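You operate a simulated robot arm through the tools that you are given. There is no shell and no other tool. Be economical: measure what you need, move in short steps, check, and stop when the job is done.

The job below is to be done with a simulated robot arm. You get a single attempt, and the scene is never put back.

## Task
Put the green tin with a steel knob and the white tablet on the black frying pan.
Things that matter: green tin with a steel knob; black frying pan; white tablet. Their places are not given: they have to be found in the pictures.

The check looks at the end state, three seconds after you hand in, the way a careful person would. Anything else that was tipped, shoved, dropped, spilled or broken makes it a failure.

## Robot
A 7-joint arm with a two-finger parallel gripper, fixed in place. Base frame: the origin is at the foot of the arm, x ahead of it, y to its left, z up; the work surface is at about z = 850. Readings come in mm, degrees, newtons and seconds.
With the tool pointing down near the work surface it reaches from about 300 to 700 mm from the base axis. Its first joint turns from -66.0 to 66.0 degrees. Payload 1.57 kg.
The TCP is the grasp point between the finger pads, 30 mm short of the fingertips. In the tool frame z runs along the fingers and y along their closing line. The gripper opens to 110 mm. The fingers are 24 mm wide and 12 mm thick; the gripper's body (48 by 112 mm) begins 78 mm behind the TCP.
Orientation is that of the tool frame in the base frame, as a unit quaternion [w, x, y, z]. With the fingers straight down and closing along the base's y, the tool's x points along the base's -x, its y along +y and its z along -z.

## Interface
- The arm moves only by the tool step_arm. Its argument "increments" is a list that holds one entry, the list of rows, each a list of 7 numbers: the gripper command, from -1 (shut) to 1 (fully open), values between in proportion, then the shift along the base's x, y, z in units of 30 mm (1.0 is 30 mm), then the turn, a rotation vector about the base's x, y, z in units of 6 degrees (1.0 is 6 degrees). In form: [[[claw, dx, dy, dz, ax, ay, az], ...]]. A call has 1 to 8 rows; each row shifts and turns the commanded pose from where the row before left it. A call with a number of a shift or a turn outside -1 to 1 is refused whole. Rows are played at 5 a second. More than 50 mm and 8.6 degrees between two rows, or a gripper value outside its range, and nothing of the call is played. A pose out of reach is approached as far as the arm can. The call stops where the force on the tool passes 40 N (or 10 N more than at its start, if that is more) or the arm is blocked; 0.2 s more then pass. The fingers move at their own pace (about 108 mm/s each) and stop on an object; they squeeze with about 34 N. The grip force told is the motor's: it shows also when the fingers shut on nothing. Time passes only in rows, and 0.2 s behind the last, so rows that do not move let the fingers close. The reply holds the time, the measured pose of the TCP, the force on the tool along the base axes, the opening and the grip force, in the units named above and with some noise.
- Cameras (640 x 400 px; columns grow to the right, rows downward): "scene" is fixed at [168.6, -388.9, 1407.9]; the picture's right is [0.76, -0.65, 0.00], its down [-0.35, -0.41, -0.84] and it looks along [0.55, 0.64, -0.54] (base axes); focal length 252 px, centre (320, 200). "wrist" rides on the gripper at [-36, 0, -80] in the tool frame; the picture's right is [0.00, -1.00, 0.00], its down [0.97, 0.00, -0.24] and it looks along [0.24, 0.00, 0.97] (tool axes); focal length 218 px, centre (320, 200).
- get_image(camera): a new picture of that camera. It takes no simulated time.
- locate(camera, pixels): there is no depth. For up to 12 entries [column, row, z] of the newest picture of that camera ("zoom" is the newest enlarged one), the place [x, y] in the base frame at which the ray of that pixel passes the height z, good to about 2 mm. It takes no simulated time.
- inspect(camera, box): a new picture of the part [left, top, right, bottom] of that camera's present view, enlarged. It takes no simulated time.
- close_job(): hands the job in; it is judged then, once.

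Keep the steps short. Do not move on a guess: measure, check each grasp and each placing, and mend mistakes. In all there are 60 turns and 20 pictures (those below and enlarged ones count). Leave the gripper open and the arm clear of the work at the hand-in unless told otherwise, and finish with a single line.

The tools are called after ">>>" by a JSON object that holds its "op" and its "data". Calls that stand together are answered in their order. step_arm: Moves the arm, as the interface text tells. Its arguments: {"type":"object","properties":{"increments":{"type":"array"}},"required":["increments"]} The other tools are called the same way: get_image (camera) takes a picture; locate (camera, pixels) gives the place at which the rays of pixels pass given heights; inspect (camera, box) takes an enlarged picture of a part of a camera's view; close_job () hands the job in.

At the start:

```text
clock: 0.0
eef_pos: [444.1, 17.8, 1178.1]
orientation: [0.0, 0.0, 1.0, 0.0]
contact_force: [0.9, -0.1, 0.4]
gripper_width: 110.3
finger_force: 0.1
```

scene: 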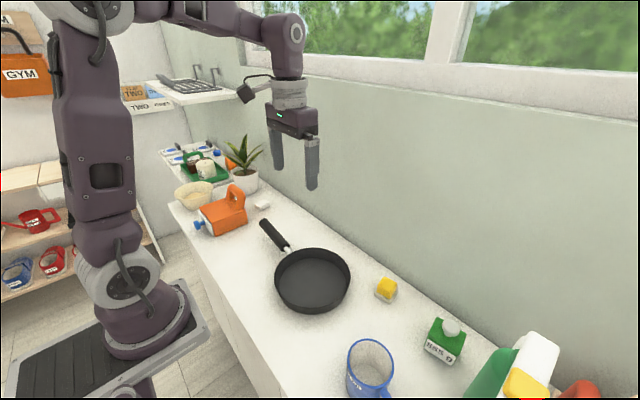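
wrist: 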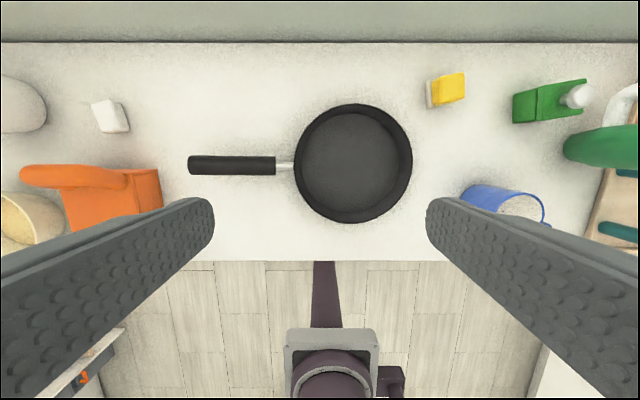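

I see the pan at wrist (353,163), a green tin with a knob at wrist (550,100) and a small white block at wrist (110,116). I'll enlarge both and measure them.

>>> {"op": "inspect", "data": {"camera": "scene", "box": [380, 290, 540, 390]}}

>>> {"op": "inspect", "data": {"camera": "scene", "box": [160, 140, 320, 240]}}

>>> {"op": "locate", "data": {"camera": "wrist", "pixels": [[353, 163, 855], [353, 104, 890], [353, 223, 890], [294, 163, 890], [412, 163, 890], [90, 103, 870], [122, 100, 870], [129, 130, 870], [103, 133, 870], [447, 88, 870], [190, 165, 890], [275, 165, 890]]}}

>>> {"op": "locate", "data": {"camera": "wrist", "pixels": [[513, 94, 850], [515, 122, 850], [513, 94, 910], [515, 122, 910], [540, 87, 910], [540, 122, 910], [585, 80, 910], [587, 112, 910], [575, 96, 930], [500, 190, 930], [565, 150, 1000]]}}

```text
4.00 times, centred on (460, 340) of scene
```

zoom: 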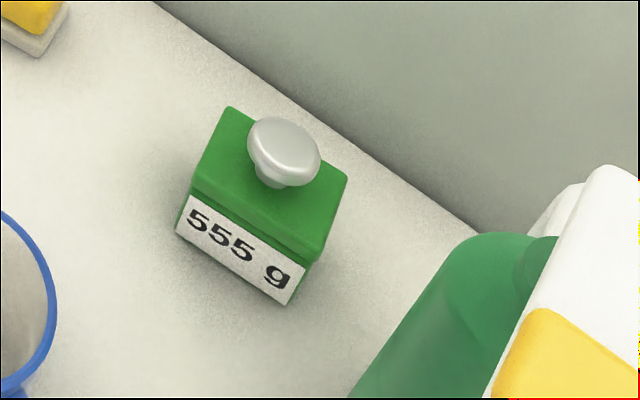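

```text
4.00 times, centred on (240, 190) of scene
```

zoom: 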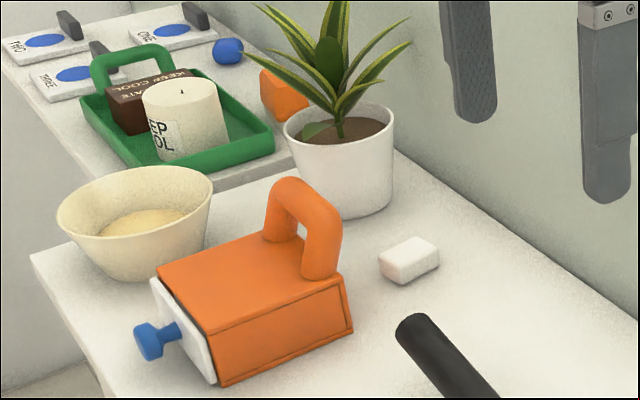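

```text
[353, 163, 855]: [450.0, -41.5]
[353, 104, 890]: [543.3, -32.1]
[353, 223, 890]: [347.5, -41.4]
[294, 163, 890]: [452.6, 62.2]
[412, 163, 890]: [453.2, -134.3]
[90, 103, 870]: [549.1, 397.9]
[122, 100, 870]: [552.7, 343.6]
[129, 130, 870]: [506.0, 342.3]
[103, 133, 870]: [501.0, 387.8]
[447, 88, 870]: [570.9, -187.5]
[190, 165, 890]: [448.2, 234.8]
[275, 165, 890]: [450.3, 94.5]
```

```text
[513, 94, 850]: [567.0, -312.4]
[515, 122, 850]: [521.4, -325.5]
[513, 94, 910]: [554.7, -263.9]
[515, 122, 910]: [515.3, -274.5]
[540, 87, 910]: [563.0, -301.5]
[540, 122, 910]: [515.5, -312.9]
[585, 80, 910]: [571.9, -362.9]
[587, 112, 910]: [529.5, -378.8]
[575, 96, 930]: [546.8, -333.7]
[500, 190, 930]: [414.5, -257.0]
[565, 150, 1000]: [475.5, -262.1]
```

I convert the corners of the tin and the tablet to scene pixels, at several heights, to get their size and angle.

>>> {"op": "locate", "data": {"camera": "scene", "pixels": [[424.2, 348.7, 850], [451.7, 366.2, 850], [428, 335.5, 890], [459.3, 354.5, 890], [438, 316.7, 890], [466.7, 334.5, 890], [428, 335.5, 900], [459.3, 354.5, 900], [438, 316.7, 900], [466.7, 334.5, 900], [451, 327, 920], [448, 336, 900]]}}

>>> {"op": "locate", "data": {"camera": "scene", "pixels": [[255, 207, 850], [260, 211, 850], [269.5, 206, 850], [255, 203, 868], [261, 207, 868], [269.5, 201.5, 868], [263, 199, 868], [312, 280, 855], [275, 284, 890], [350, 274, 890], [312, 248, 890], [306, 313, 890]]}}

```text
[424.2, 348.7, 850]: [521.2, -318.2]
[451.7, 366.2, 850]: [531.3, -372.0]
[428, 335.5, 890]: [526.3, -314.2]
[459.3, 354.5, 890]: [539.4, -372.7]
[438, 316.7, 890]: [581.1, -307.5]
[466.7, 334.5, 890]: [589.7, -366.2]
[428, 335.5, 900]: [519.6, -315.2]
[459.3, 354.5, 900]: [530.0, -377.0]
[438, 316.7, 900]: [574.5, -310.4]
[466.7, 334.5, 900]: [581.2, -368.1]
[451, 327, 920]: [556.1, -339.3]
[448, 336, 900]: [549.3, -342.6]
```

```text
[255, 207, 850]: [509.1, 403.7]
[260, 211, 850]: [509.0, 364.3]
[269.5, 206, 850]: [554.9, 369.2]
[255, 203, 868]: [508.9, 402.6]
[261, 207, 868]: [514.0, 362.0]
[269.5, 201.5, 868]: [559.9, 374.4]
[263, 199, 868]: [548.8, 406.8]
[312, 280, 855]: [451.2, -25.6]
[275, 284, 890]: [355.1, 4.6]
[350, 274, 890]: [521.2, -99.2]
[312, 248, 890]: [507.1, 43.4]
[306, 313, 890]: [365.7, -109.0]
```

The tin is about 55 mm square with its top near z 898, centred near (550,-343) and turned about 13°. I'll go above it at z 1100 and turn the gripper about -77° so the fingers close roughly along x on the tin's body, not on its knob.

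>>> {"op": "step_arm", "data": {"increments": [[[1, 0.272, -0.926, -0.2, 0, 0, -0.987], [1, 0.272, -0.926, -0.2, 0, 0, -0.987], [1, 0.272, -0.926, -0.2, 0, 0, -0.987], [1, 0.272, -0.926, -0.2, 0, 0, -0.987], [1, 0.272, -0.926, -0.2, 0, 0, -0.987], [1, 0.272, -0.926, -0.2, 0, 0, -0.987], [1, 0.272, -0.926, -0.2, 0, 0, -0.987]]]}}

>>> {"op": "step_arm", "data": {"increments": [[[1, 0.272, -0.926, -0.2, 0, 0, -0.987], [1, 0.272, -0.926, -0.2, 0, 0, -0.987], [1, 0.272, -0.926, -0.2, 0, 0, -0.987], [1, 0.272, -0.926, -0.2, 0, 0, -0.987], [1, 0.272, -0.926, -0.2, 0, 0, -0.987], [1, 0.272, -0.926, -0.2, 0, 0, -0.987], [1, 0, 0, 0, 0, 0, 0]]]}}

>>> {"op": "get_image", "data": {"camera": "wrist"}}

```text
clock: 1.6
eef_pos: [502.7, -176.7, 1135.5]
orientation: [-0.001, 0.353, 0.935, 0.0]
contact_force: [-0.3, -0.1, 0.1]
gripper_width: 110.1
finger_force: 0.0
```

```text
clock: 3.2
eef_pos: [545.9, -316.8, 1105.5]
orientation: [0.001, 0.581, 0.814, 0.001]
contact_force: [0.1, 0.2, -0.3]
gripper_width: 110.0
finger_force: 0.1
out of reach, approached as far as the arm can: row 6
```

```text
15 pictures are left
```

wrist: 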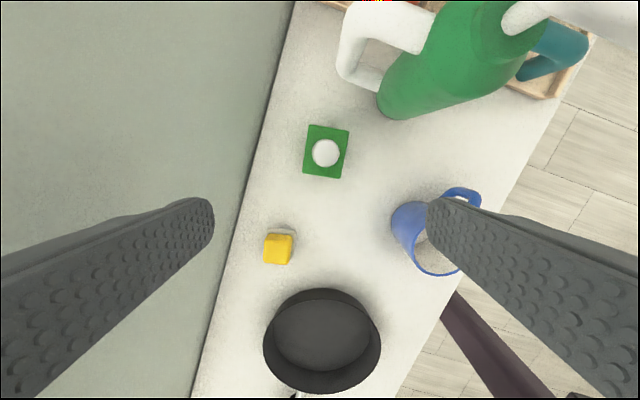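

The arm stopped just short of the last row's pose at this height. I see the tin at (325,152), so I'll measure its top corners and the wall edge here.

>>> {"op": "locate", "data": {"camera": "wrist", "pixels": [[308, 124, 898], [349, 129, 898], [341, 178, 898], [303, 173, 898], [325, 152, 898], [325, 152, 920], [262, 150, 850], [280, 80, 850], [382, 112, 850], [342, 70, 930], [322, 341, 890], [322, 325, 855]]}}

>>> {"op": "inspect", "data": {"camera": "wrist", "box": [260, 90, 420, 190]}}

```text
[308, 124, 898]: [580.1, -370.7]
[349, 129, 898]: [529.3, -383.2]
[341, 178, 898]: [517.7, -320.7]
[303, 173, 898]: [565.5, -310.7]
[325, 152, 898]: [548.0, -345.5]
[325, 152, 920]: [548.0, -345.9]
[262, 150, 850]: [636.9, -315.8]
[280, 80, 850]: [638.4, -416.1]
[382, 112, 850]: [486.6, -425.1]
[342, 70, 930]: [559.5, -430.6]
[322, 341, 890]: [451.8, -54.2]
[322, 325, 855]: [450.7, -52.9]
```

```text
4.00 times, centred on (340, 140) of wrist
```

zoom: 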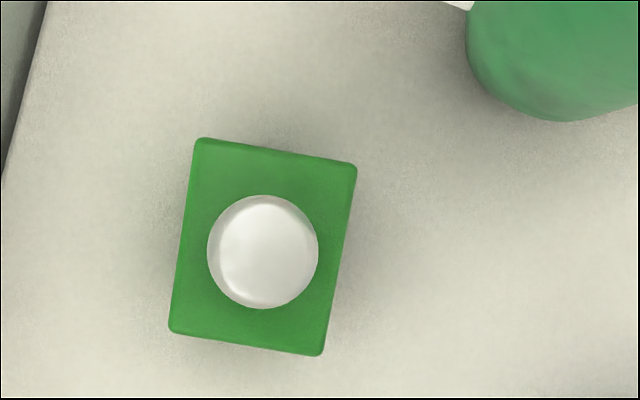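

The tin measures 50 × 62 mm, is centred at (548,-346) and turned 12°. The wrist camera will hang on the bottle's side during the descent, so I'll check the distance to the bottle.

>>> {"op": "locate", "data": {"camera": "wrist", "pixels": [[360, 90, 880], [360, 90, 950], [360, 90, 1000], [345, 75, 1000], [382, 112, 900], [382, 112, 950], [380, 95, 1000], [430, 52, 1000]]}}

>>> {"op": "inspect", "data": {"camera": "scene", "box": [400, 270, 608, 400]}}

```text
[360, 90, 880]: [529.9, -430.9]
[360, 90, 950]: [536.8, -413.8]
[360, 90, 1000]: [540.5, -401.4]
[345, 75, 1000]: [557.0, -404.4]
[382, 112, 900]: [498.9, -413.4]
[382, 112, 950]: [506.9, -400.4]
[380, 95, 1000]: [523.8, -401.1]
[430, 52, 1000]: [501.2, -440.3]
```

```text
3.08 times, centred on (504, 335) of scene
```

zoom: 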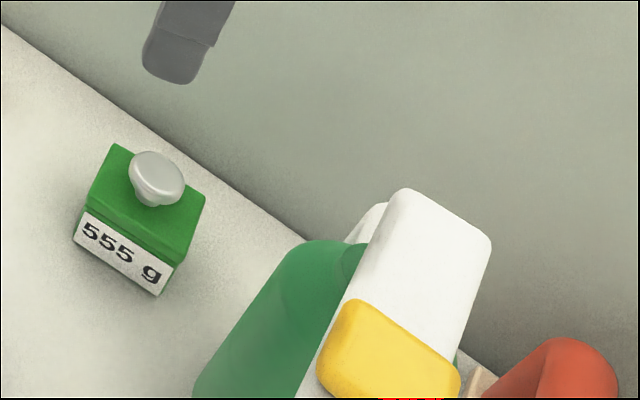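

To find the spray bottle's height, I'll cross scene rays with the wrist rays.

>>> {"op": "locate", "data": {"camera": "scene", "pixels": [[530, 332, 950], [530, 332, 1000], [530, 332, 1050], [530, 332, 1100], [515, 345, 900], [515, 345, 950], [515, 345, 1000], [515, 345, 1050], [500, 349, 900], [500, 349, 950], [500, 349, 1000], [559, 348, 1050]]}}

>>> {"op": "locate", "data": {"camera": "wrist", "pixels": [[340, 70, 950], [340, 70, 1000], [340, 70, 1050], [350, 8, 950], [350, 8, 1000], [350, 8, 1050], [425, 50, 950], [425, 50, 1000], [425, 50, 1050], [382, 112, 1000], [505, 20, 1000], [505, 20, 1050]]}}

```text
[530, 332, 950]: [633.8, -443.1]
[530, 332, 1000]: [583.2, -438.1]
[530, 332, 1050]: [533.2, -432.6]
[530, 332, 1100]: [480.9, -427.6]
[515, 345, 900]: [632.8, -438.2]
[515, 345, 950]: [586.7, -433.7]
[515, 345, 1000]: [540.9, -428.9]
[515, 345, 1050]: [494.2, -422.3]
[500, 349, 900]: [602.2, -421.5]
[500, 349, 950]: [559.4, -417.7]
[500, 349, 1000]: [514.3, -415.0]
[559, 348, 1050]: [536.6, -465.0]
```

```text
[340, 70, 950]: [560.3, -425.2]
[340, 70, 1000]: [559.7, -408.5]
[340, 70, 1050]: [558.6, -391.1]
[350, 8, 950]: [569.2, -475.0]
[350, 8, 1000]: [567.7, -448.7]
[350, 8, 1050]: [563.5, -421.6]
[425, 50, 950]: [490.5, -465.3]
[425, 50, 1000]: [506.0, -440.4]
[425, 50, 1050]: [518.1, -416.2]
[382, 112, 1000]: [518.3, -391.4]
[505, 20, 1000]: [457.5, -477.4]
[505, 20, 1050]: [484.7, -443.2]
```

The bottle's near side is at about y -415, which leaves enough room if I grip the tin 8 mm toward +y of its middle. First I go straight down a little to see which pose the arm now holds, with the opening set to about 90 mm.

>>> {"op": "step_arm", "data": {"increments": [[[0.65, 0, 0, -0.8, 0, 0, 0], [0.65, 0, 0, -0.8, 0, 0, 0], [0.65, 0, 0, -0.8, 0, 0, 0], [0.65, 0, 0, 0, 0, 0, 0]]]}}

>>> {"op": "get_image", "data": {"camera": "scene"}}

```text
clock: 4.2
eef_pos: [542.4, -314.4, 1033.8]
orientation: [0.0, 0.581, 0.814, 0.0]
contact_force: [0.5, 0.7, -0.1]
gripper_width: 90.7
finger_force: 0.0
```

```text
12 pictures are left
```

scene: 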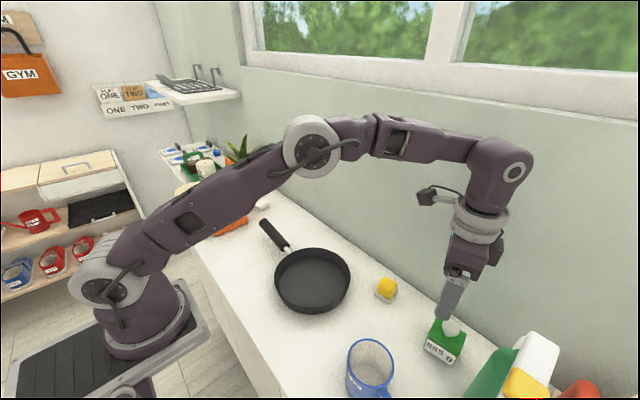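

The arm holds (542,-314,1034), turned -71°. I now shift to (546,-338), turn another -7° and go down to z 985, still above the tin.

>>> {"op": "step_arm", "data": {"increments": [[[0.65, 0.06, -0.4, -0.8, 0, 0, -0.58], [0.65, 0.06, -0.39, -0.8, 0, 0, -0.58], [0.65, 0, 0, 0, 0, 0, 0]]]}}

>>> {"op": "get_image", "data": {"camera": "wrist"}}

```text
clock: 5.0
eef_pos: [546.1, -339.0, 983.6]
orientation: [0.0, 0.629, 0.777, 0.0]
contact_force: [-0.1, -0.5, -0.2]
gripper_width: 90.8
finger_force: 0.1
```

```text
11 pictures are left
```

wrist: 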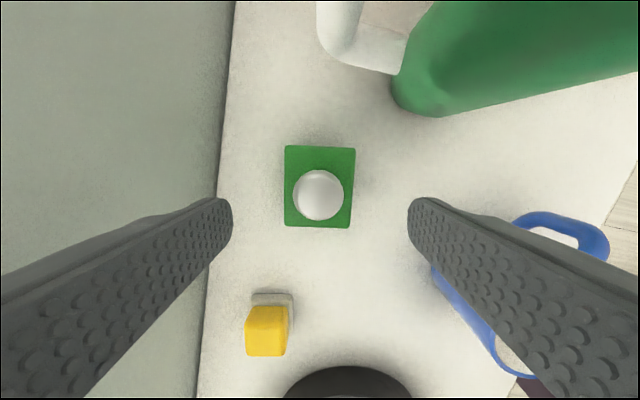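

The fingers line up with the tin. I'll check the mug's and handle's clearance from the near finger and re-check the tin's corners.

>>> {"op": "locate", "data": {"camera": "wrist", "pixels": [[435, 270, 930], [435, 270, 860], [512, 222, 900], [512, 222, 930], [445, 290, 940], [286, 147, 898], [355, 149, 898], [350, 228, 898], [284, 224, 898], [318, 195, 925], [225, 200, 900]]}}

```text
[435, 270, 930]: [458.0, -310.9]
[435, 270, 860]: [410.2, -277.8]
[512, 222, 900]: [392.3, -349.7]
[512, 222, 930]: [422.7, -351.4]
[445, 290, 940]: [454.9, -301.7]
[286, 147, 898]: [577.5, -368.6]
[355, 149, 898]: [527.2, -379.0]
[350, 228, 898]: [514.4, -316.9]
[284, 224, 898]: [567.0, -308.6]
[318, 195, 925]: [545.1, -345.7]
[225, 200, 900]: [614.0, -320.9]
```

There is at least 30 mm of clearance. I go straight down to z about 884 and check before closing.

>>> {"op": "step_arm", "data": {"increments": [[[0.65, 0, 0, -0.9, 0, 0, 0], [0.65, 0, 0, -0.9, 0, 0, 0], [0.65, 0, 0, -0.8, 0, 0, 0], [0.65, 0, 0, -0.72, 0, 0, 0], [0.65, 0, 0, 0, 0, 0, 0]]]}}

```text
clock: 6.2
eef_pos: [548.0, -337.4, 885.9]
orientation: [0.0, 0.629, 0.777, -0.001]
contact_force: [-1.5, 0.1, -0.1]
gripper_width: 90.7
finger_force: 0.2
```

At z 886 with no contact. I lower 3 mm and close on the tin.

>>> {"op": "step_arm", "data": {"increments": [[[0.65, 0, 0, -0.1, 0, 0, 0], [-1, 0, 0, 0, 0, 0, 0], [-1, 0, 0, 0, 0, 0, 0], [-1, 0, 0, 0, 0, 0, 0], [-1, 0, 0, 0, 0, 0, 0]]]}}

```text
clock: 7.4
eef_pos: [548.1, -339.0, 883.8]
orientation: [0.0, 0.629, 0.777, 0.0]
contact_force: [-0.7, -1.0, -0.1]
gripper_width: 50.5
finger_force: 34.5
```

The grip holds at 50.5 mm, which matches the tin's width. I lift slowly and check the load.

>>> {"op": "step_arm", "data": {"increments": [[[-1, 0, 0, 0.5, 0, 0, 0], [-1, 0, 0, 0.8, 0, 0, 0], [-1, 0, 0, 0.8, 0, 0, 0], [-1, 0, 0, 0.8, 0, 0, 0], [-1, 0, 0, 0, 0, 0, 0]]]}}

>>> {"op": "get_image", "data": {"camera": "scene"}}

```text
clock: 8.6
eef_pos: [547.0, -338.9, 968.9]
orientation: [0.0, 0.629, 0.777, 0.001]
contact_force: [0.5, -0.2, -5.7]
gripper_width: 50.1
finger_force: 34.0
```

```text
10 pictures are left
```

scene: 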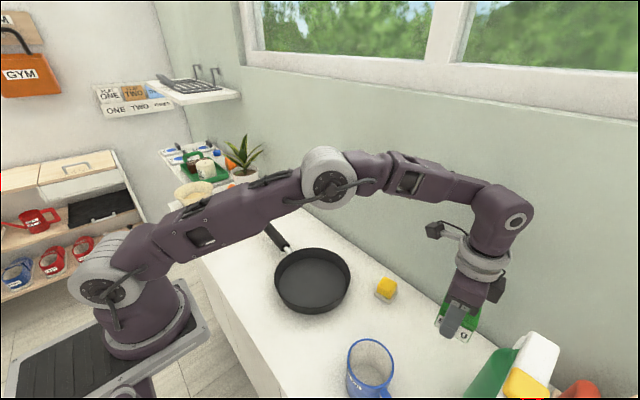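

The tin is up with a steady 5.6 N load (555 g). I carry it at z about 1000 toward the pan, squaring it up by -12° on the way, and look down before placing.

>>> {"op": "step_arm", "data": {"increments": [[[-1, 0, 0, 0.5, 0, 0, 0], [-1, 0, 0, 0.5, 0, 0, 0], [-1, -0.36, 0.85, 0, 0, 0, -0.25], [-1, -0.36, 0.85, 0, 0, 0, -0.25], [-1, -0.36, 0.85, 0, 0, 0, -0.25], [-1, -0.36, 0.85, 0, 0, 0, -0.25], [-1, -0.36, 0.85, 0, 0, 0, -0.25]]]}}

>>> {"op": "step_arm", "data": {"increments": [[[-1, -0.36, 0.85, 0, 0, 0, -0.25], [-1, -0.36, 0.85, 0, 0, 0, -0.25], [-1, -0.36, 0.85, 0, 0, 0, -0.25], [-1, -0.36, 0.8, 0, 0, 0, -0.25], [-1, 0, 0.8, 0, 0, 0, 0], [-1, 0, 0, 0, 0, 0, 0]]]}}

>>> {"op": "get_image", "data": {"camera": "wrist"}}

```text
clock: 10.2
eef_pos: [493.0, -210.6, 1000.7]
orientation: [0.0, 0.679, 0.734, 0.001]
contact_force: [-0.3, 0.3, -4.5]
gripper_width: 49.9
finger_force: 33.0
```

```text
clock: 11.6
eef_pos: [451.8, -85.0, 1001.1]
orientation: [0.0, 0.716, 0.698, 0.0]
contact_force: [-0.7, -0.8, -5.0]
gripper_width: 50.0
finger_force: 33.7
```

```text
9 pictures are left
```

wrist: 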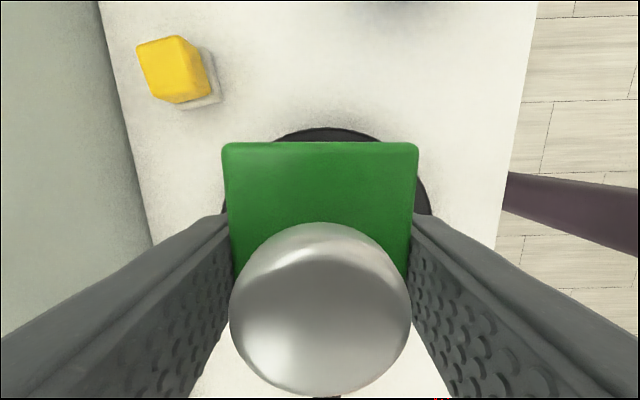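

The pan's rim shows at (325,127) on the -y side, (222,207) and (430,207). I'll locate these to pin down the pan's centre, and use the first scene picture's rim too.

>>> {"op": "locate", "data": {"camera": "wrist", "pixels": [[325, 127, 880], [325, 127, 890], [325, 127, 900], [222, 207, 880], [222, 207, 890], [222, 207, 900], [430, 207, 880], [430, 207, 890], [430, 207, 900]]}}

>>> {"op": "inspect", "data": {"camera": "scene", "box": [240, 210, 400, 310]}}

```text
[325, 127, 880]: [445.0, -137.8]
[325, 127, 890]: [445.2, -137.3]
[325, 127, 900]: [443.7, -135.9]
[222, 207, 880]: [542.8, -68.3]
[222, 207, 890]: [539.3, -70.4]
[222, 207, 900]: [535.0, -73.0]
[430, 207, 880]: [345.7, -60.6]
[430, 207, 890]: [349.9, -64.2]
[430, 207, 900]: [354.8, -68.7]
```

```text
4.00 times, centred on (320, 260) of scene
```

zoom: 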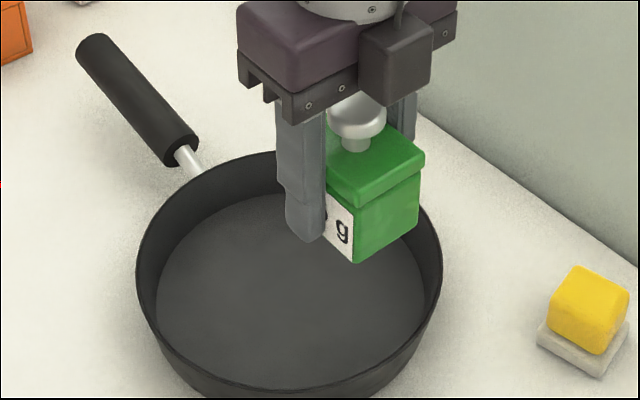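

The pan's centre is near (444,-38), with a rim radius of about 99 mm. I'll place the tin on the -y half (centre y about -72), so I shift to (444,-67.5) and go down to z about 898.

>>> {"op": "step_arm", "data": {"increments": [[[-1, -0.26, 0.58, 0, 0, 0, 0], [-1, 0, 0, -0.9, 0, 0, 0], [-1, 0, 0, -0.9, 0, 0, 0], [-1, 0, 0, -0.9, 0, 0, 0], [-1, 0, 0, -0.7, 0, 0, 0], [-1, 0, 0, 0, 0, 0, 0]]]}}

```text
clock: 13.0
eef_pos: [440.2, -69.7, 899.5]
orientation: [-0.001, 0.716, 0.698, 0.0]
contact_force: [0.1, -0.8, -5.6]
gripper_width: 50.0
finger_force: 33.5
```

Still hanging free (-5.6 N). I lower in 2.4 mm steps, watching the force.

>>> {"op": "step_arm", "data": {"increments": [[[-1, 0, 0, -0.08, 0, 0, 0], [-1, 0, 0, -0.08, 0, 0, 0], [-1, 0, 0, -0.08, 0, 0, 0], [-1, 0, 0, 0, 0, 0, 0]]]}}

```text
clock: 14.0
eef_pos: [441.3, -70.3, 892.4]
orientation: [0.0, 0.716, 0.698, -0.001]
contact_force: [0.9, -0.9, -5.7]
gripper_width: 50.0
finger_force: 34.7
```

No touch yet at 892.4. I lower in smaller steps.

>>> {"op": "step_arm", "data": {"increments": [[[-1, 0, 0, -0.06, 0, 0, 0], [-1, 0, 0, -0.06, 0, 0, 0], [-1, 0, 0, 0, 0, 0, 0]]]}}

```text
clock: 14.8
eef_pos: [442.4, -70.3, 889.3]
orientation: [0.001, 0.717, 0.697, 0.001]
contact_force: [-5.2, 4.1, 30.9]
gripper_width: 49.8
finger_force: 34.1
```

The tin touches the pan floor (force +31 N). I ease up 1 mm and open to about 70 mm.

>>> {"op": "step_arm", "data": {"increments": [[[-1, 0, 0, 0.035, 0, 0, 0], [-1, 0, 0, 0, 0, 0, 0], [0.27, 0, 0, 0, 0, 0, 0], [0.27, 0, 0, 0, 0, 0, 0], [0.27, 0, 0, 0, 0, 0, 0]]]}}

```text
clock: 16.0
eef_pos: [441.1, -69.0, 888.6]
orientation: [0.001, 0.716, 0.698, 0.0]
contact_force: [0.3, 0.9, -0.6]
gripper_width: 69.8
finger_force: 0.0
```

Released, with no force left. I rise straight up to z about 1080.

>>> {"op": "step_arm", "data": {"increments": [[[0.27, 0, 0, 0.5, 0, 0, 0], [0.27, 0, 0, 0.9, 0, 0, 0], [0.27, 0, 0, 1, 0, 0, 0], [0.27, 0, 0, 1, 0, 0, 0], [0.27, 0, 0, 1, 0, 0, 0], [0.27, 0, 0, 1, 0, 0, 0], [0.27, 0, 0, 1, 0, 0, 0]]]}}

>>> {"op": "step_arm", "data": {"increments": [[[1, 0.25, 1, 0, 0, 0, 0], [1, 0.25, 1, 0, 0, 0, 0], [1, 0.25, 1, 0, 0, 0, 0], [1, 0.25, 1, 0, 0, 0, 0], [1, 0.25, 1, 0, 0, 0, 0], [1, 0.25, 1, 0, 0, 0, 0], [1, 0.25, 1, 0, 0, 0, 0], [1, 0.25, 1, 0, 0, 0, 0]]]}}

>>> {"op": "step_arm", "data": {"increments": [[[1, 0.25, 1, 0, 0, 0, 0], [1, 0.25, 1, 0, 0, 0, 0], [1, 0.25, 1, 0, 0, 0, 0], [1, 0.25, 1, 0, 0, 0, 0], [1, 0, 0, 0, 0, 0, 0]]]}}

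>>> {"op": "get_image", "data": {"camera": "wrist"}}

```text
clock: 17.6
eef_pos: [440.7, -69.4, 1084.0]
orientation: [0.0, 0.716, 0.698, 0.001]
contact_force: [0.1, 0.3, 0.1]
gripper_width: 69.6
finger_force: 0.0
```

```text
clock: 19.4
eef_pos: [500.9, 171.5, 1078.8]
orientation: [0.001, 0.716, 0.698, 0.001]
contact_force: [0.1, -0.1, 0.3]
gripper_width: 109.9
finger_force: 0.0
```

```text
clock: 20.6
eef_pos: [530.2, 289.2, 1079.0]
orientation: [0.0, 0.717, 0.697, 0.0]
contact_force: [-0.5, 0.5, 0.1]
gripper_width: 110.1
finger_force: 0.0
```

```text
7 pictures are left
```

wrist: 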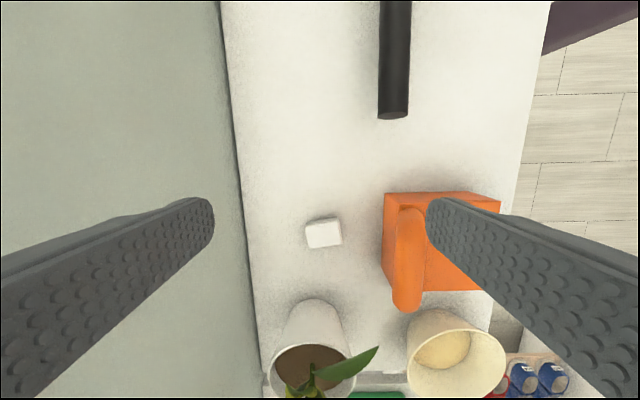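

The tablet is at (323,233), between the wall and the orange handle. I enlarge it for its corners.

>>> {"op": "inspect", "data": {"camera": "wrist", "box": [280, 200, 408, 280]}}

>>> {"op": "locate", "data": {"camera": "wrist", "pixels": [[306, 221, 868], [338, 217, 868], [342, 244, 868], [309, 248, 868], [384, 195, 900], [393, 260, 950], [384, 265, 870], [327, 300, 920], [240, 235, 850], [393, 300, 950], [408, 310, 950]]}}

```text
5.00 times, centred on (344, 240) of wrist
```

zoom: 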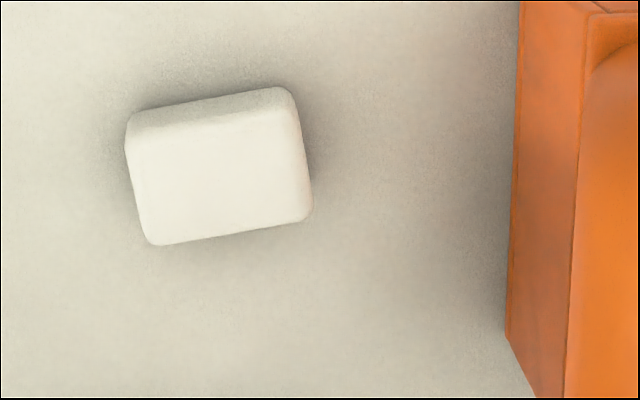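

```text
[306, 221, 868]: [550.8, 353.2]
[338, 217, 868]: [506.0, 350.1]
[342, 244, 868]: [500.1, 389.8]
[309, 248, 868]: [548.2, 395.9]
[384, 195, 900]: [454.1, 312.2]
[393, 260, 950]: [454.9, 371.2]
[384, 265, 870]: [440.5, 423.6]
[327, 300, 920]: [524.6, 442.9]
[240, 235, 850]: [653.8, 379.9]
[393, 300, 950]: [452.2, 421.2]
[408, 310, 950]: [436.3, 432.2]
```

The tablet is about 44 × 30 mm, centred near (526,372), with its long side along x tilted about 10°. The plant's leaves and the box sticking out from the wrist could meet, so I check them in the scene view.

>>> {"op": "inspect", "data": {"camera": "scene", "box": [160, 60, 384, 200]}}

>>> {"op": "locate", "data": {"camera": "wrist", "pixels": [[378, 347, 950], [378, 347, 1000], [378, 347, 1030], [330, 370, 950], [330, 370, 1000], [312, 365, 930], [312, 365, 1000], [295, 395, 950], [313, 300, 920], [345, 350, 930], [270, 360, 930]]}}

```text
2.86 times, centred on (272, 130) of scene
```

zoom: 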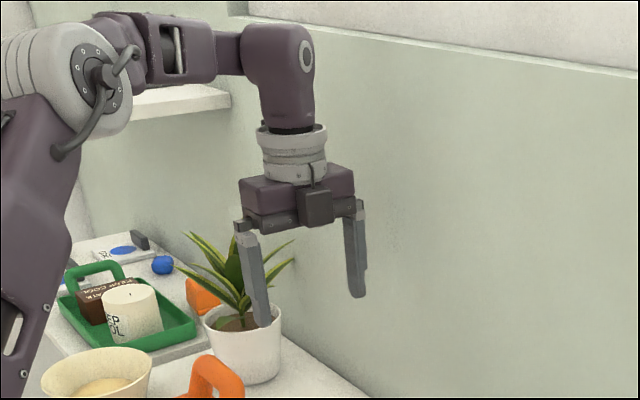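

```text
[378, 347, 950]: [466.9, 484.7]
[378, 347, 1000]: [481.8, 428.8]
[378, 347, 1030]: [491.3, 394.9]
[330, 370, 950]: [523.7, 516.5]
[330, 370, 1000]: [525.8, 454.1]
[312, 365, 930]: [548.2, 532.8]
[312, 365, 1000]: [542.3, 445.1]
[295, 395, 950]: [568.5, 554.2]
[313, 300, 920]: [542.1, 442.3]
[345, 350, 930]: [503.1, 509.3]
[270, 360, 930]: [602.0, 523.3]
```

The wrist box seems to point away from the scene camera now (toward +y). I check how high and how near the leaves reach.

>>> {"op": "locate", "data": {"camera": "zoom", "pixels": [[187, 235, 980], [187, 235, 1020], [187, 235, 1060], [178, 268, 960], [178, 268, 1000], [178, 268, 1040], [293, 242, 980], [293, 242, 1020], [293, 242, 1060], [245, 380, 850], [240, 325, 930]]}}

```text
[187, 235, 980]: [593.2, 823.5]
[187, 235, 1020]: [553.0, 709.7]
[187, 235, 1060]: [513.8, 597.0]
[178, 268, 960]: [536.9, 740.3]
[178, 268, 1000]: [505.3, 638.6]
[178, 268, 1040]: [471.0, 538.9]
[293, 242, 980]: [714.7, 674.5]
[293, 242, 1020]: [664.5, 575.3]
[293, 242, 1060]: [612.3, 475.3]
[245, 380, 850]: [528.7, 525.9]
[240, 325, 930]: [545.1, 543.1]
```

The leaves reach about z 1050 near y 475–540, where the wrist box would be during a grasp. To avoid that I turn the gripper counter-clockwise about 192° here at z 1079, so the box faces -y and the fingers align with the tablet's 10° tilt.

>>> {"op": "step_arm", "data": {"increments": [[[0.36, 0, 0, 0, 0, 0, 1], [0.36, 0, 0, 0, 0, 0, 1], [0.36, 0, 0, 0, 0, 0, 1], [0.36, 0, 0, 0, 0, 0, 1], [0.36, 0, 0, 0, 0, 0, 1], [0.36, 0, 0, 0, 0, 0, 1], [0.36, 0, 0, 0, 0, 0, 1], [0.36, 0, 0, 0, 0, 0, 1]]]}}

>>> {"op": "step_arm", "data": {"increments": [[[0.36, 0, 0, 0, 0, 0, 1], [0.36, 0, 0, 0, 0, 0, 1], [0.36, 0, 0, 0, 0, 0, 1], [0.36, 0, 0, 0, 0, 0, 1], [0.36, 0, 0, 0, 0, 0, 1], [0.36, 0, 0, 0, 0, 0, 1], [0.36, 0, 0, 0, 0, 0, 1], [0.36, 0, 0, 0, 0, 0, 1]]]}}

>>> {"op": "step_arm", "data": {"increments": [[[0.36, 0, 0, 0, 0, 0, 1], [0.36, 0, 0, 0, 0, 0, 1], [0.36, 0, 0, 0, 0, 0, 1], [0.36, 0, 0, 0, 0, 0, 1], [0.36, 0, 0, 0, 0, 0, 1], [0.36, 0, 0, 0, 0, 0, 1], [0.36, 0, 0, 0, 0, 0, 1], [0.36, 0, 0, 0, 0, 0, 1]]]}}

>>> {"op": "step_arm", "data": {"increments": [[[0.36, 0, 0, 0, 0, 0, 1], [0.36, 0, 0, 0, 0, 0, 1], [0.36, 0, 0, 0, 0, 0, 1], [0.36, 0, 0, 0, 0, 0, 1], [0.36, 0, 0, 0, 0, 0, 1], [0.36, 0, 0, 0, 0, 0, 1], [0.36, 0, 0, 0, 0, 0, 1], [0.36, 0, 0, 0, 0, 0, 1]]]}}

```text
clock: 22.4
eef_pos: [532.8, 289.6, 1080.4]
orientation: [0.0, 0.37, 0.929, 0.0]
contact_force: [0.2, 0.5, 0.1]
gripper_width: 74.9
finger_force: 0.0
```

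```text
clock: 24.2
eef_pos: [531.4, 289.4, 1079.5]
orientation: [-0.001, -0.039, 0.999, 0.0]
contact_force: [-0.9, 0.1, 0.7]
gripper_width: 74.6
finger_force: 0.0
```

```text
clock: 26.0
eef_pos: [532.2, 288.8, 1081.1]
orientation: [-0.001, -0.443, 0.897, 0.0]
contact_force: [-0.1, 0.6, 0.7]
gripper_width: 74.9
finger_force: 0.0
```

```text
clock: 27.8
eef_pos: [531.1, 290.9, 1079.8]
orientation: [0.0, 0.77, -0.638, 0.0]
contact_force: [-0.2, 0.8, 0.9]
gripper_width: 74.9
finger_force: 0.0
```

The turn is done (100.7°). I move over the tablet at (526,372) and down to z about 980, then look.

>>> {"op": "step_arm", "data": {"increments": [[[0.36, -0.04, 0.68, -0.8, 0, 0, 0], [0.36, -0.04, 0.68, -0.8, 0, 0, 0], [0.36, -0.04, 0.68, -0.8, 0, 0, 0], [0.36, -0.04, 0.68, -0.8, 0, 0, 0], [0.36, 0, 0, 0, 0, 0, 0]]]}}

>>> {"op": "get_image", "data": {"camera": "wrist"}}

```text
clock: 29.0
eef_pos: [527.2, 370.8, 984.8]
orientation: [0.0, 0.769, -0.639, 0.0]
contact_force: [-0.9, -1.2, 0.3]
gripper_width: 74.8
finger_force: 0.0
```

```text
4 pictures are left
```

wrist: 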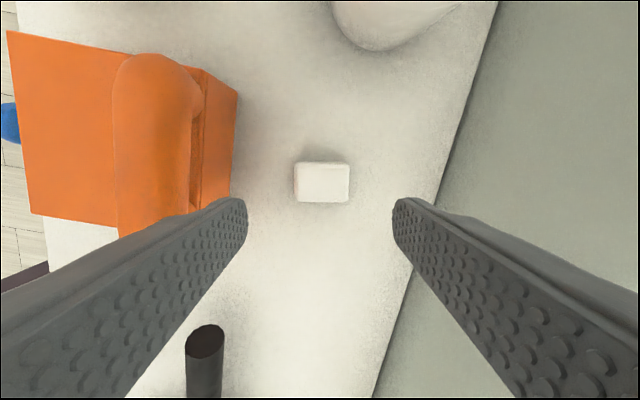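

The tablet at (322,182) is square to the fingers. I measure it again, along with the orange box's near edge and the pot.

>>> {"op": "locate", "data": {"camera": "wrist", "pixels": [[294, 162, 868], [350, 164, 868], [347, 203, 868], [296, 202, 868], [322, 182, 868], [234, 180, 850], [238, 92, 900], [205, 150, 950], [195, 210, 950], [372, 52, 930], [372, 52, 850], [228, 200, 900]]}}

```text
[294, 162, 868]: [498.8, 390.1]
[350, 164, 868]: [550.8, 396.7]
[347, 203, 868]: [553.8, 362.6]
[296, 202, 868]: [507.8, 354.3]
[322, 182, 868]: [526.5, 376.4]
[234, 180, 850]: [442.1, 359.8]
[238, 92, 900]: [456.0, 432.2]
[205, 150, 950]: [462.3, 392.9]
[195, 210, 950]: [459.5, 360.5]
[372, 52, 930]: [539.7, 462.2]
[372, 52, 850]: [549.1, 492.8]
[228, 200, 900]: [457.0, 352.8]
```

The tablet's centre is (527,375). I check how high the orange handle's top reaches, since the gripper body will pass beside it at z about 960.

>>> {"op": "locate", "data": {"camera": "scene", "pixels": [[234, 185, 920], [234, 185, 940], [234, 185, 960], [243, 196, 920], [243, 196, 940], [243, 196, 960]]}}

>>> {"op": "locate", "data": {"camera": "wrist", "pixels": [[160, 53, 920], [160, 53, 940], [160, 53, 960], [195, 90, 920], [195, 90, 940], [195, 90, 960], [205, 200, 920]]}}

```text
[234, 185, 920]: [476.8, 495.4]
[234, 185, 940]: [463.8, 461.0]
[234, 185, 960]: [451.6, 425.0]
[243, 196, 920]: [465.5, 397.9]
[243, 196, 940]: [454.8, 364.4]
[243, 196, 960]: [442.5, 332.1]
```

```text
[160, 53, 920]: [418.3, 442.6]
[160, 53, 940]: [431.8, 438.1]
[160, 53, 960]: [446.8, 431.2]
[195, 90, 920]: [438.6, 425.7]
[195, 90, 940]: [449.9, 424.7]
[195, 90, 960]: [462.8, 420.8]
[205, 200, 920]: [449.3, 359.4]
```

The handle's top is near z 960 and its edge near x 462. For more room I shift the gripper 8 mm toward the wall, open to 85 mm and go straight down to z about 885.

>>> {"op": "step_arm", "data": {"increments": [[[0.545, 0.27, 0.18, 0, 0, 0, 0], [0.545, 0, 0, -0.9, 0, 0, 0], [0.545, 0, 0, -0.9, 0, 0, 0], [0.545, 0, 0, -0.8, 0, 0, 0], [0.545, 0, 0, -0.7, 0, 0, 0], [0.545, 0, 0, 0, 0, 0, 0]]]}}

```text
clock: 30.4
eef_pos: [535.1, 377.2, 883.5]
orientation: [0.001, 0.769, -0.64, 0.0]
contact_force: [-0.4, -0.6, 0.4]
gripper_width: 85.0
finger_force: 0.0
```

At z 883.5 without contact. I close on the tablet.

>>> {"op": "step_arm", "data": {"increments": [[[0.2, 0, 0, -0.03, 0, 0, 0], [-0.1, 0, 0, 0, 0, 0, 0], [-1, 0, 0, 0, 0, 0, 0], [-1, 0, 0, 0, 0, 0, 0], [-1, 0, 0, 0, 0, 0, 0]]]}}

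```text
clock: 31.6
eef_pos: [534.0, 376.0, 883.6]
orientation: [0.001, 0.769, -0.639, 0.001]
contact_force: [-0.9, -0.2, -0.5]
gripper_width: 48.7
finger_force: 34.3
```

The fingers stopped at 48.7 mm on the tablet. I lift to z about 1000 and look.

>>> {"op": "step_arm", "data": {"increments": [[[-1, 0, 0, 0.5, 0, 0, 0], [-1, 0, 0, 0.8, 0, 0, 0], [-1, 0, 0, 0.9, 0, 0, 0], [-1, 0, 0, 0.9, 0, 0, 0], [-1, 0, 0, 0.9, 0, 0, 0], [-1, 0, 0, 0, 0, 0, 0]]]}}

>>> {"op": "get_image", "data": {"camera": "wrist"}}

```text
clock: 33.0
eef_pos: [533.6, 376.6, 1004.3]
orientation: [-0.001, 0.768, -0.64, 0.0]
contact_force: [0.2, -0.1, -0.6]
gripper_width: 48.8
finger_force: 34.3
```

```text
3 pictures are left
```

wrist: 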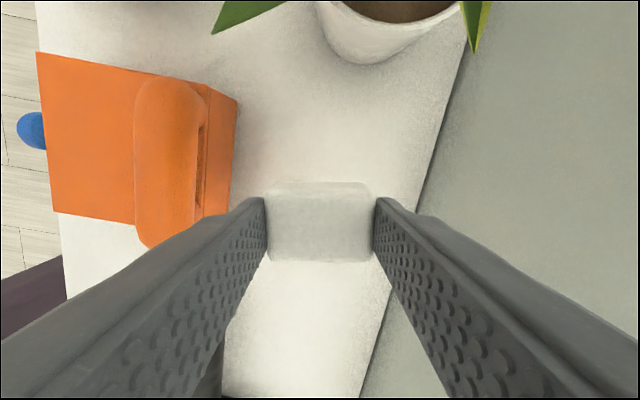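

The tablet is held squarely at the fingertips. I raise it 20 mm, then carry it to the pan's +y half, over (442,4), turning it -10.7° to square it.

>>> {"op": "step_arm", "data": {"increments": [[[-1, 0, 0, 0.7, 0, 0, 0], [-1, -0.218, -0.887, 0, 0, 0, -0.127], [-1, -0.218, -0.887, 0, 0, 0, -0.127], [-1, -0.218, -0.887, 0, 0, 0, -0.127], [-1, -0.218, -0.887, 0, 0, 0, -0.127], [-1, -0.218, -0.887, 0, 0, 0, -0.127], [-1, -0.218, -0.887, 0, 0, 0, -0.127], [-1, -0.218, -0.887, 0, 0, 0, -0.127]]]}}

>>> {"op": "step_arm", "data": {"increments": [[[-1, -0.218, -0.887, 0, 0, 0, -0.127], [-1, -0.218, -0.887, 0, 0, 0, -0.127], [-1, -0.218, -0.887, 0, 0, 0, -0.127], [-1, -0.218, -0.887, 0, 0, 0, -0.127], [-1, -0.218, -0.887, 0, 0, 0, -0.127], [-1, -0.218, -0.887, 0, 0, 0, -0.127], [-1, -0.218, -0.887, 0, 0, 0, -0.127], [-1, 0, 0, 0, 0, 0, 0]]]}}

>>> {"op": "get_image", "data": {"camera": "wrist"}}

```text
clock: 34.8
eef_pos: [492.3, 189.0, 1021.6]
orientation: [0.001, 0.738, -0.674, 0.0]
contact_force: [-0.2, -0.2, 0.6]
gripper_width: 48.8
finger_force: 33.5
```

```text
clock: 36.6
eef_pos: [444.5, 3.0, 1023.3]
orientation: [0.0, -0.706, 0.708, 0.0]
contact_force: [0.1, 0.3, -0.4]
gripper_width: 48.8
finger_force: 34.2
```

```text
2 pictures are left
```

wrist: 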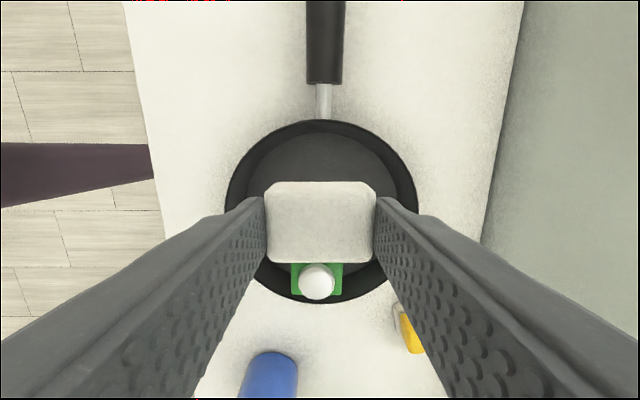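

The tin stands upright in the pan at (317,280). I check its near edge and the pan's +y edges before lowering.

>>> {"op": "locate", "data": {"camera": "wrist", "pixels": [[322, 120, 890], [322, 134, 857], [226, 210, 890], [418, 210, 890], [317, 282, 930], [290, 264, 903], [343, 264, 903], [322, 304, 890]]}}

```text
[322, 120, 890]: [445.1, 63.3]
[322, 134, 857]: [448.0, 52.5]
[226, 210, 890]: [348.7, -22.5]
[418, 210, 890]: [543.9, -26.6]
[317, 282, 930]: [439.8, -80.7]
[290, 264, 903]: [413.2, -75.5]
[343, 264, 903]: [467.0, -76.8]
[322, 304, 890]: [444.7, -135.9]
```

The room is clear: the tin ends at about y -45 and the pan floor reaches y 50. I lower to z about 898.

>>> {"op": "step_arm", "data": {"increments": [[[-1, 0, 0, -0.9, 0, 0, 0], [-1, 0, 0, -0.9, 0, 0, 0], [-1, 0, 0, -0.9, 0, 0, 0], [-1, 0, 0, -0.8, 0, 0, 0], [-1, 0, 0, -0.65, 0, 0, 0], [-1, 0, 0, 0, 0, 0, 0]]]}}

>>> {"op": "step_arm", "data": {"increments": [[[-1, 0, 0, -0.07, 0, 0, 0], [-1, 0, 0, -0.07, 0, 0, 0], [-1, 0, 0, -0.07, 0, 0, 0], [-1, 0, 0, 0, 0, 0, 0]]]}}

```text
clock: 38.0
eef_pos: [445.6, 3.5, 898.9]
orientation: [0.0, -0.706, 0.708, 0.001]
contact_force: [0.0, 0.4, -0.7]
gripper_width: 48.6
finger_force: 34.1
```

```text
clock: 39.0
eef_pos: [445.4, 4.0, 894.1]
orientation: [0.0, -0.707, 0.707, -0.001]
contact_force: [0.1, -0.4, -0.2]
gripper_width: 48.8
finger_force: 33.9
```

No touch yet at z 894. I lower in 1.5 mm steps.

>>> {"op": "step_arm", "data": {"increments": [[[-1, 0, 0, -0.05, 0, 0, 0], [-1, 0, 0, -0.05, 0, 0, 0], [-1, 0, 0, -0.04, 0, 0, 0], [-1, 0, 0, 0, 0, 0, 0]]]}}

```text
clock: 40.0
eef_pos: [444.8, 4.8, 890.3]
orientation: [0.0, -0.707, 0.708, 0.0]
contact_force: [-0.2, 0.4, -1.2]
gripper_width: 49.1
finger_force: 34.0
```

>>> {"op": "step_arm", "data": {"increments": [[[-1, 0, 0, -0.04, 0, 0, 0], [-1, 0, 0, -0.03, 0, 0, 0], [-1, 0, 0, 0, 0, 0, 0]]]}}

```text
clock: 40.8
eef_pos: [444.4, 4.9, 887.9]
orientation: [0.001, -0.706, 0.708, -0.001]
contact_force: [-0.7, -1.3, 30.5]
gripper_width: 49.0
finger_force: 33.7
```

The tablet touches the pan floor (+30 N). I ease up 1 mm, open to about 64 mm and rise straight up.

>>> {"op": "step_arm", "data": {"increments": [[[-1, 0, 0, 0.035, 0, 0, 0], [-1, 0, 0, 0, 0, 0, 0], [0.16, 0, 0, 0, 0, 0, 0], [0.16, 0, 0, 0, 0, 0, 0], [0.16, 0, 0, 0, 0, 0, 0]]]}}

>>> {"op": "step_arm", "data": {"increments": [[[0.16, 0, 0, 0.4, 0, 0, 0], [0.16, 0, 0, 0.8, 0, 0, 0], [0.16, 0, 0, 1, 0, 0, 0], [0.16, 0, 0, 1, 0, 0, 0], [0.16, 0, 0, 1, 0, 0, 0], [1, 0, 0, 1, 0, 0, 0], [1, 0, 0, 1, 0, 0, 0], [1, 0, 0, 1, 0, 0, 0]]]}}

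>>> {"op": "get_image", "data": {"camera": "scene"}}

>>> {"op": "get_image", "data": {"camera": "wrist"}}

```text
clock: 42.0
eef_pos: [443.5, 3.7, 889.0]
orientation: [0.0, -0.706, 0.708, 0.0]
contact_force: [0.4, 0.2, -0.1]
gripper_width: 63.7
finger_force: 0.1
```

```text
clock: 43.8
eef_pos: [442.7, 5.5, 1102.1]
orientation: [0.0, -0.707, 0.707, -0.001]
contact_force: [-0.2, 0.6, -0.7]
gripper_width: 110.1
finger_force: 0.0
```

```text
1 pictures are left
```

scene: 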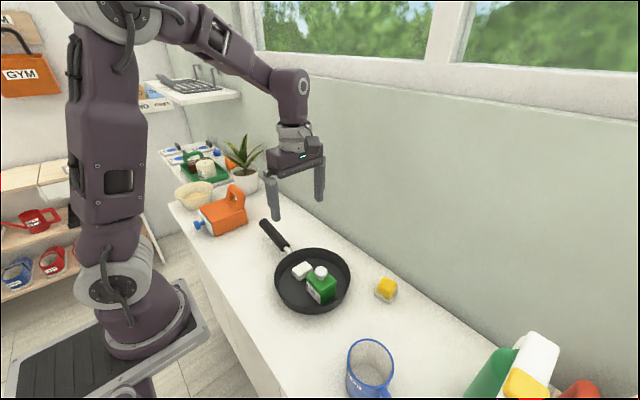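

```text
0 pictures are left
```

wrist: 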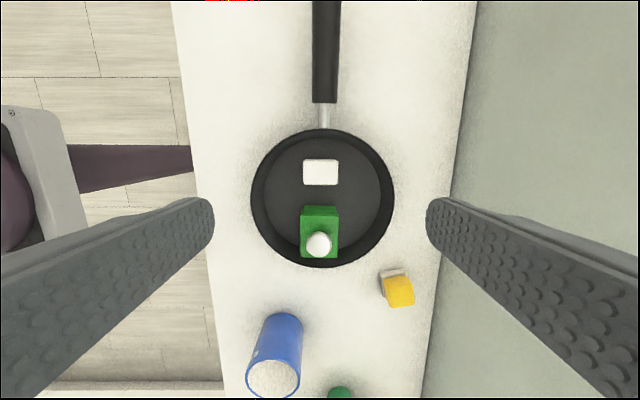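

Both things rest flat in the pan: the tablet at wrist (320,171) and the tin at (319,232). The other objects in view are where they were, the gripper is open and the arm is about 210 mm above, so I hand in.

>>> {"op": "close_job", "data": {}}

```text
The job is handed in.
```

The green tin and the white tablet are both resting flat in the black frying pan, nothing else in view was disturbed, and the job is handed in.
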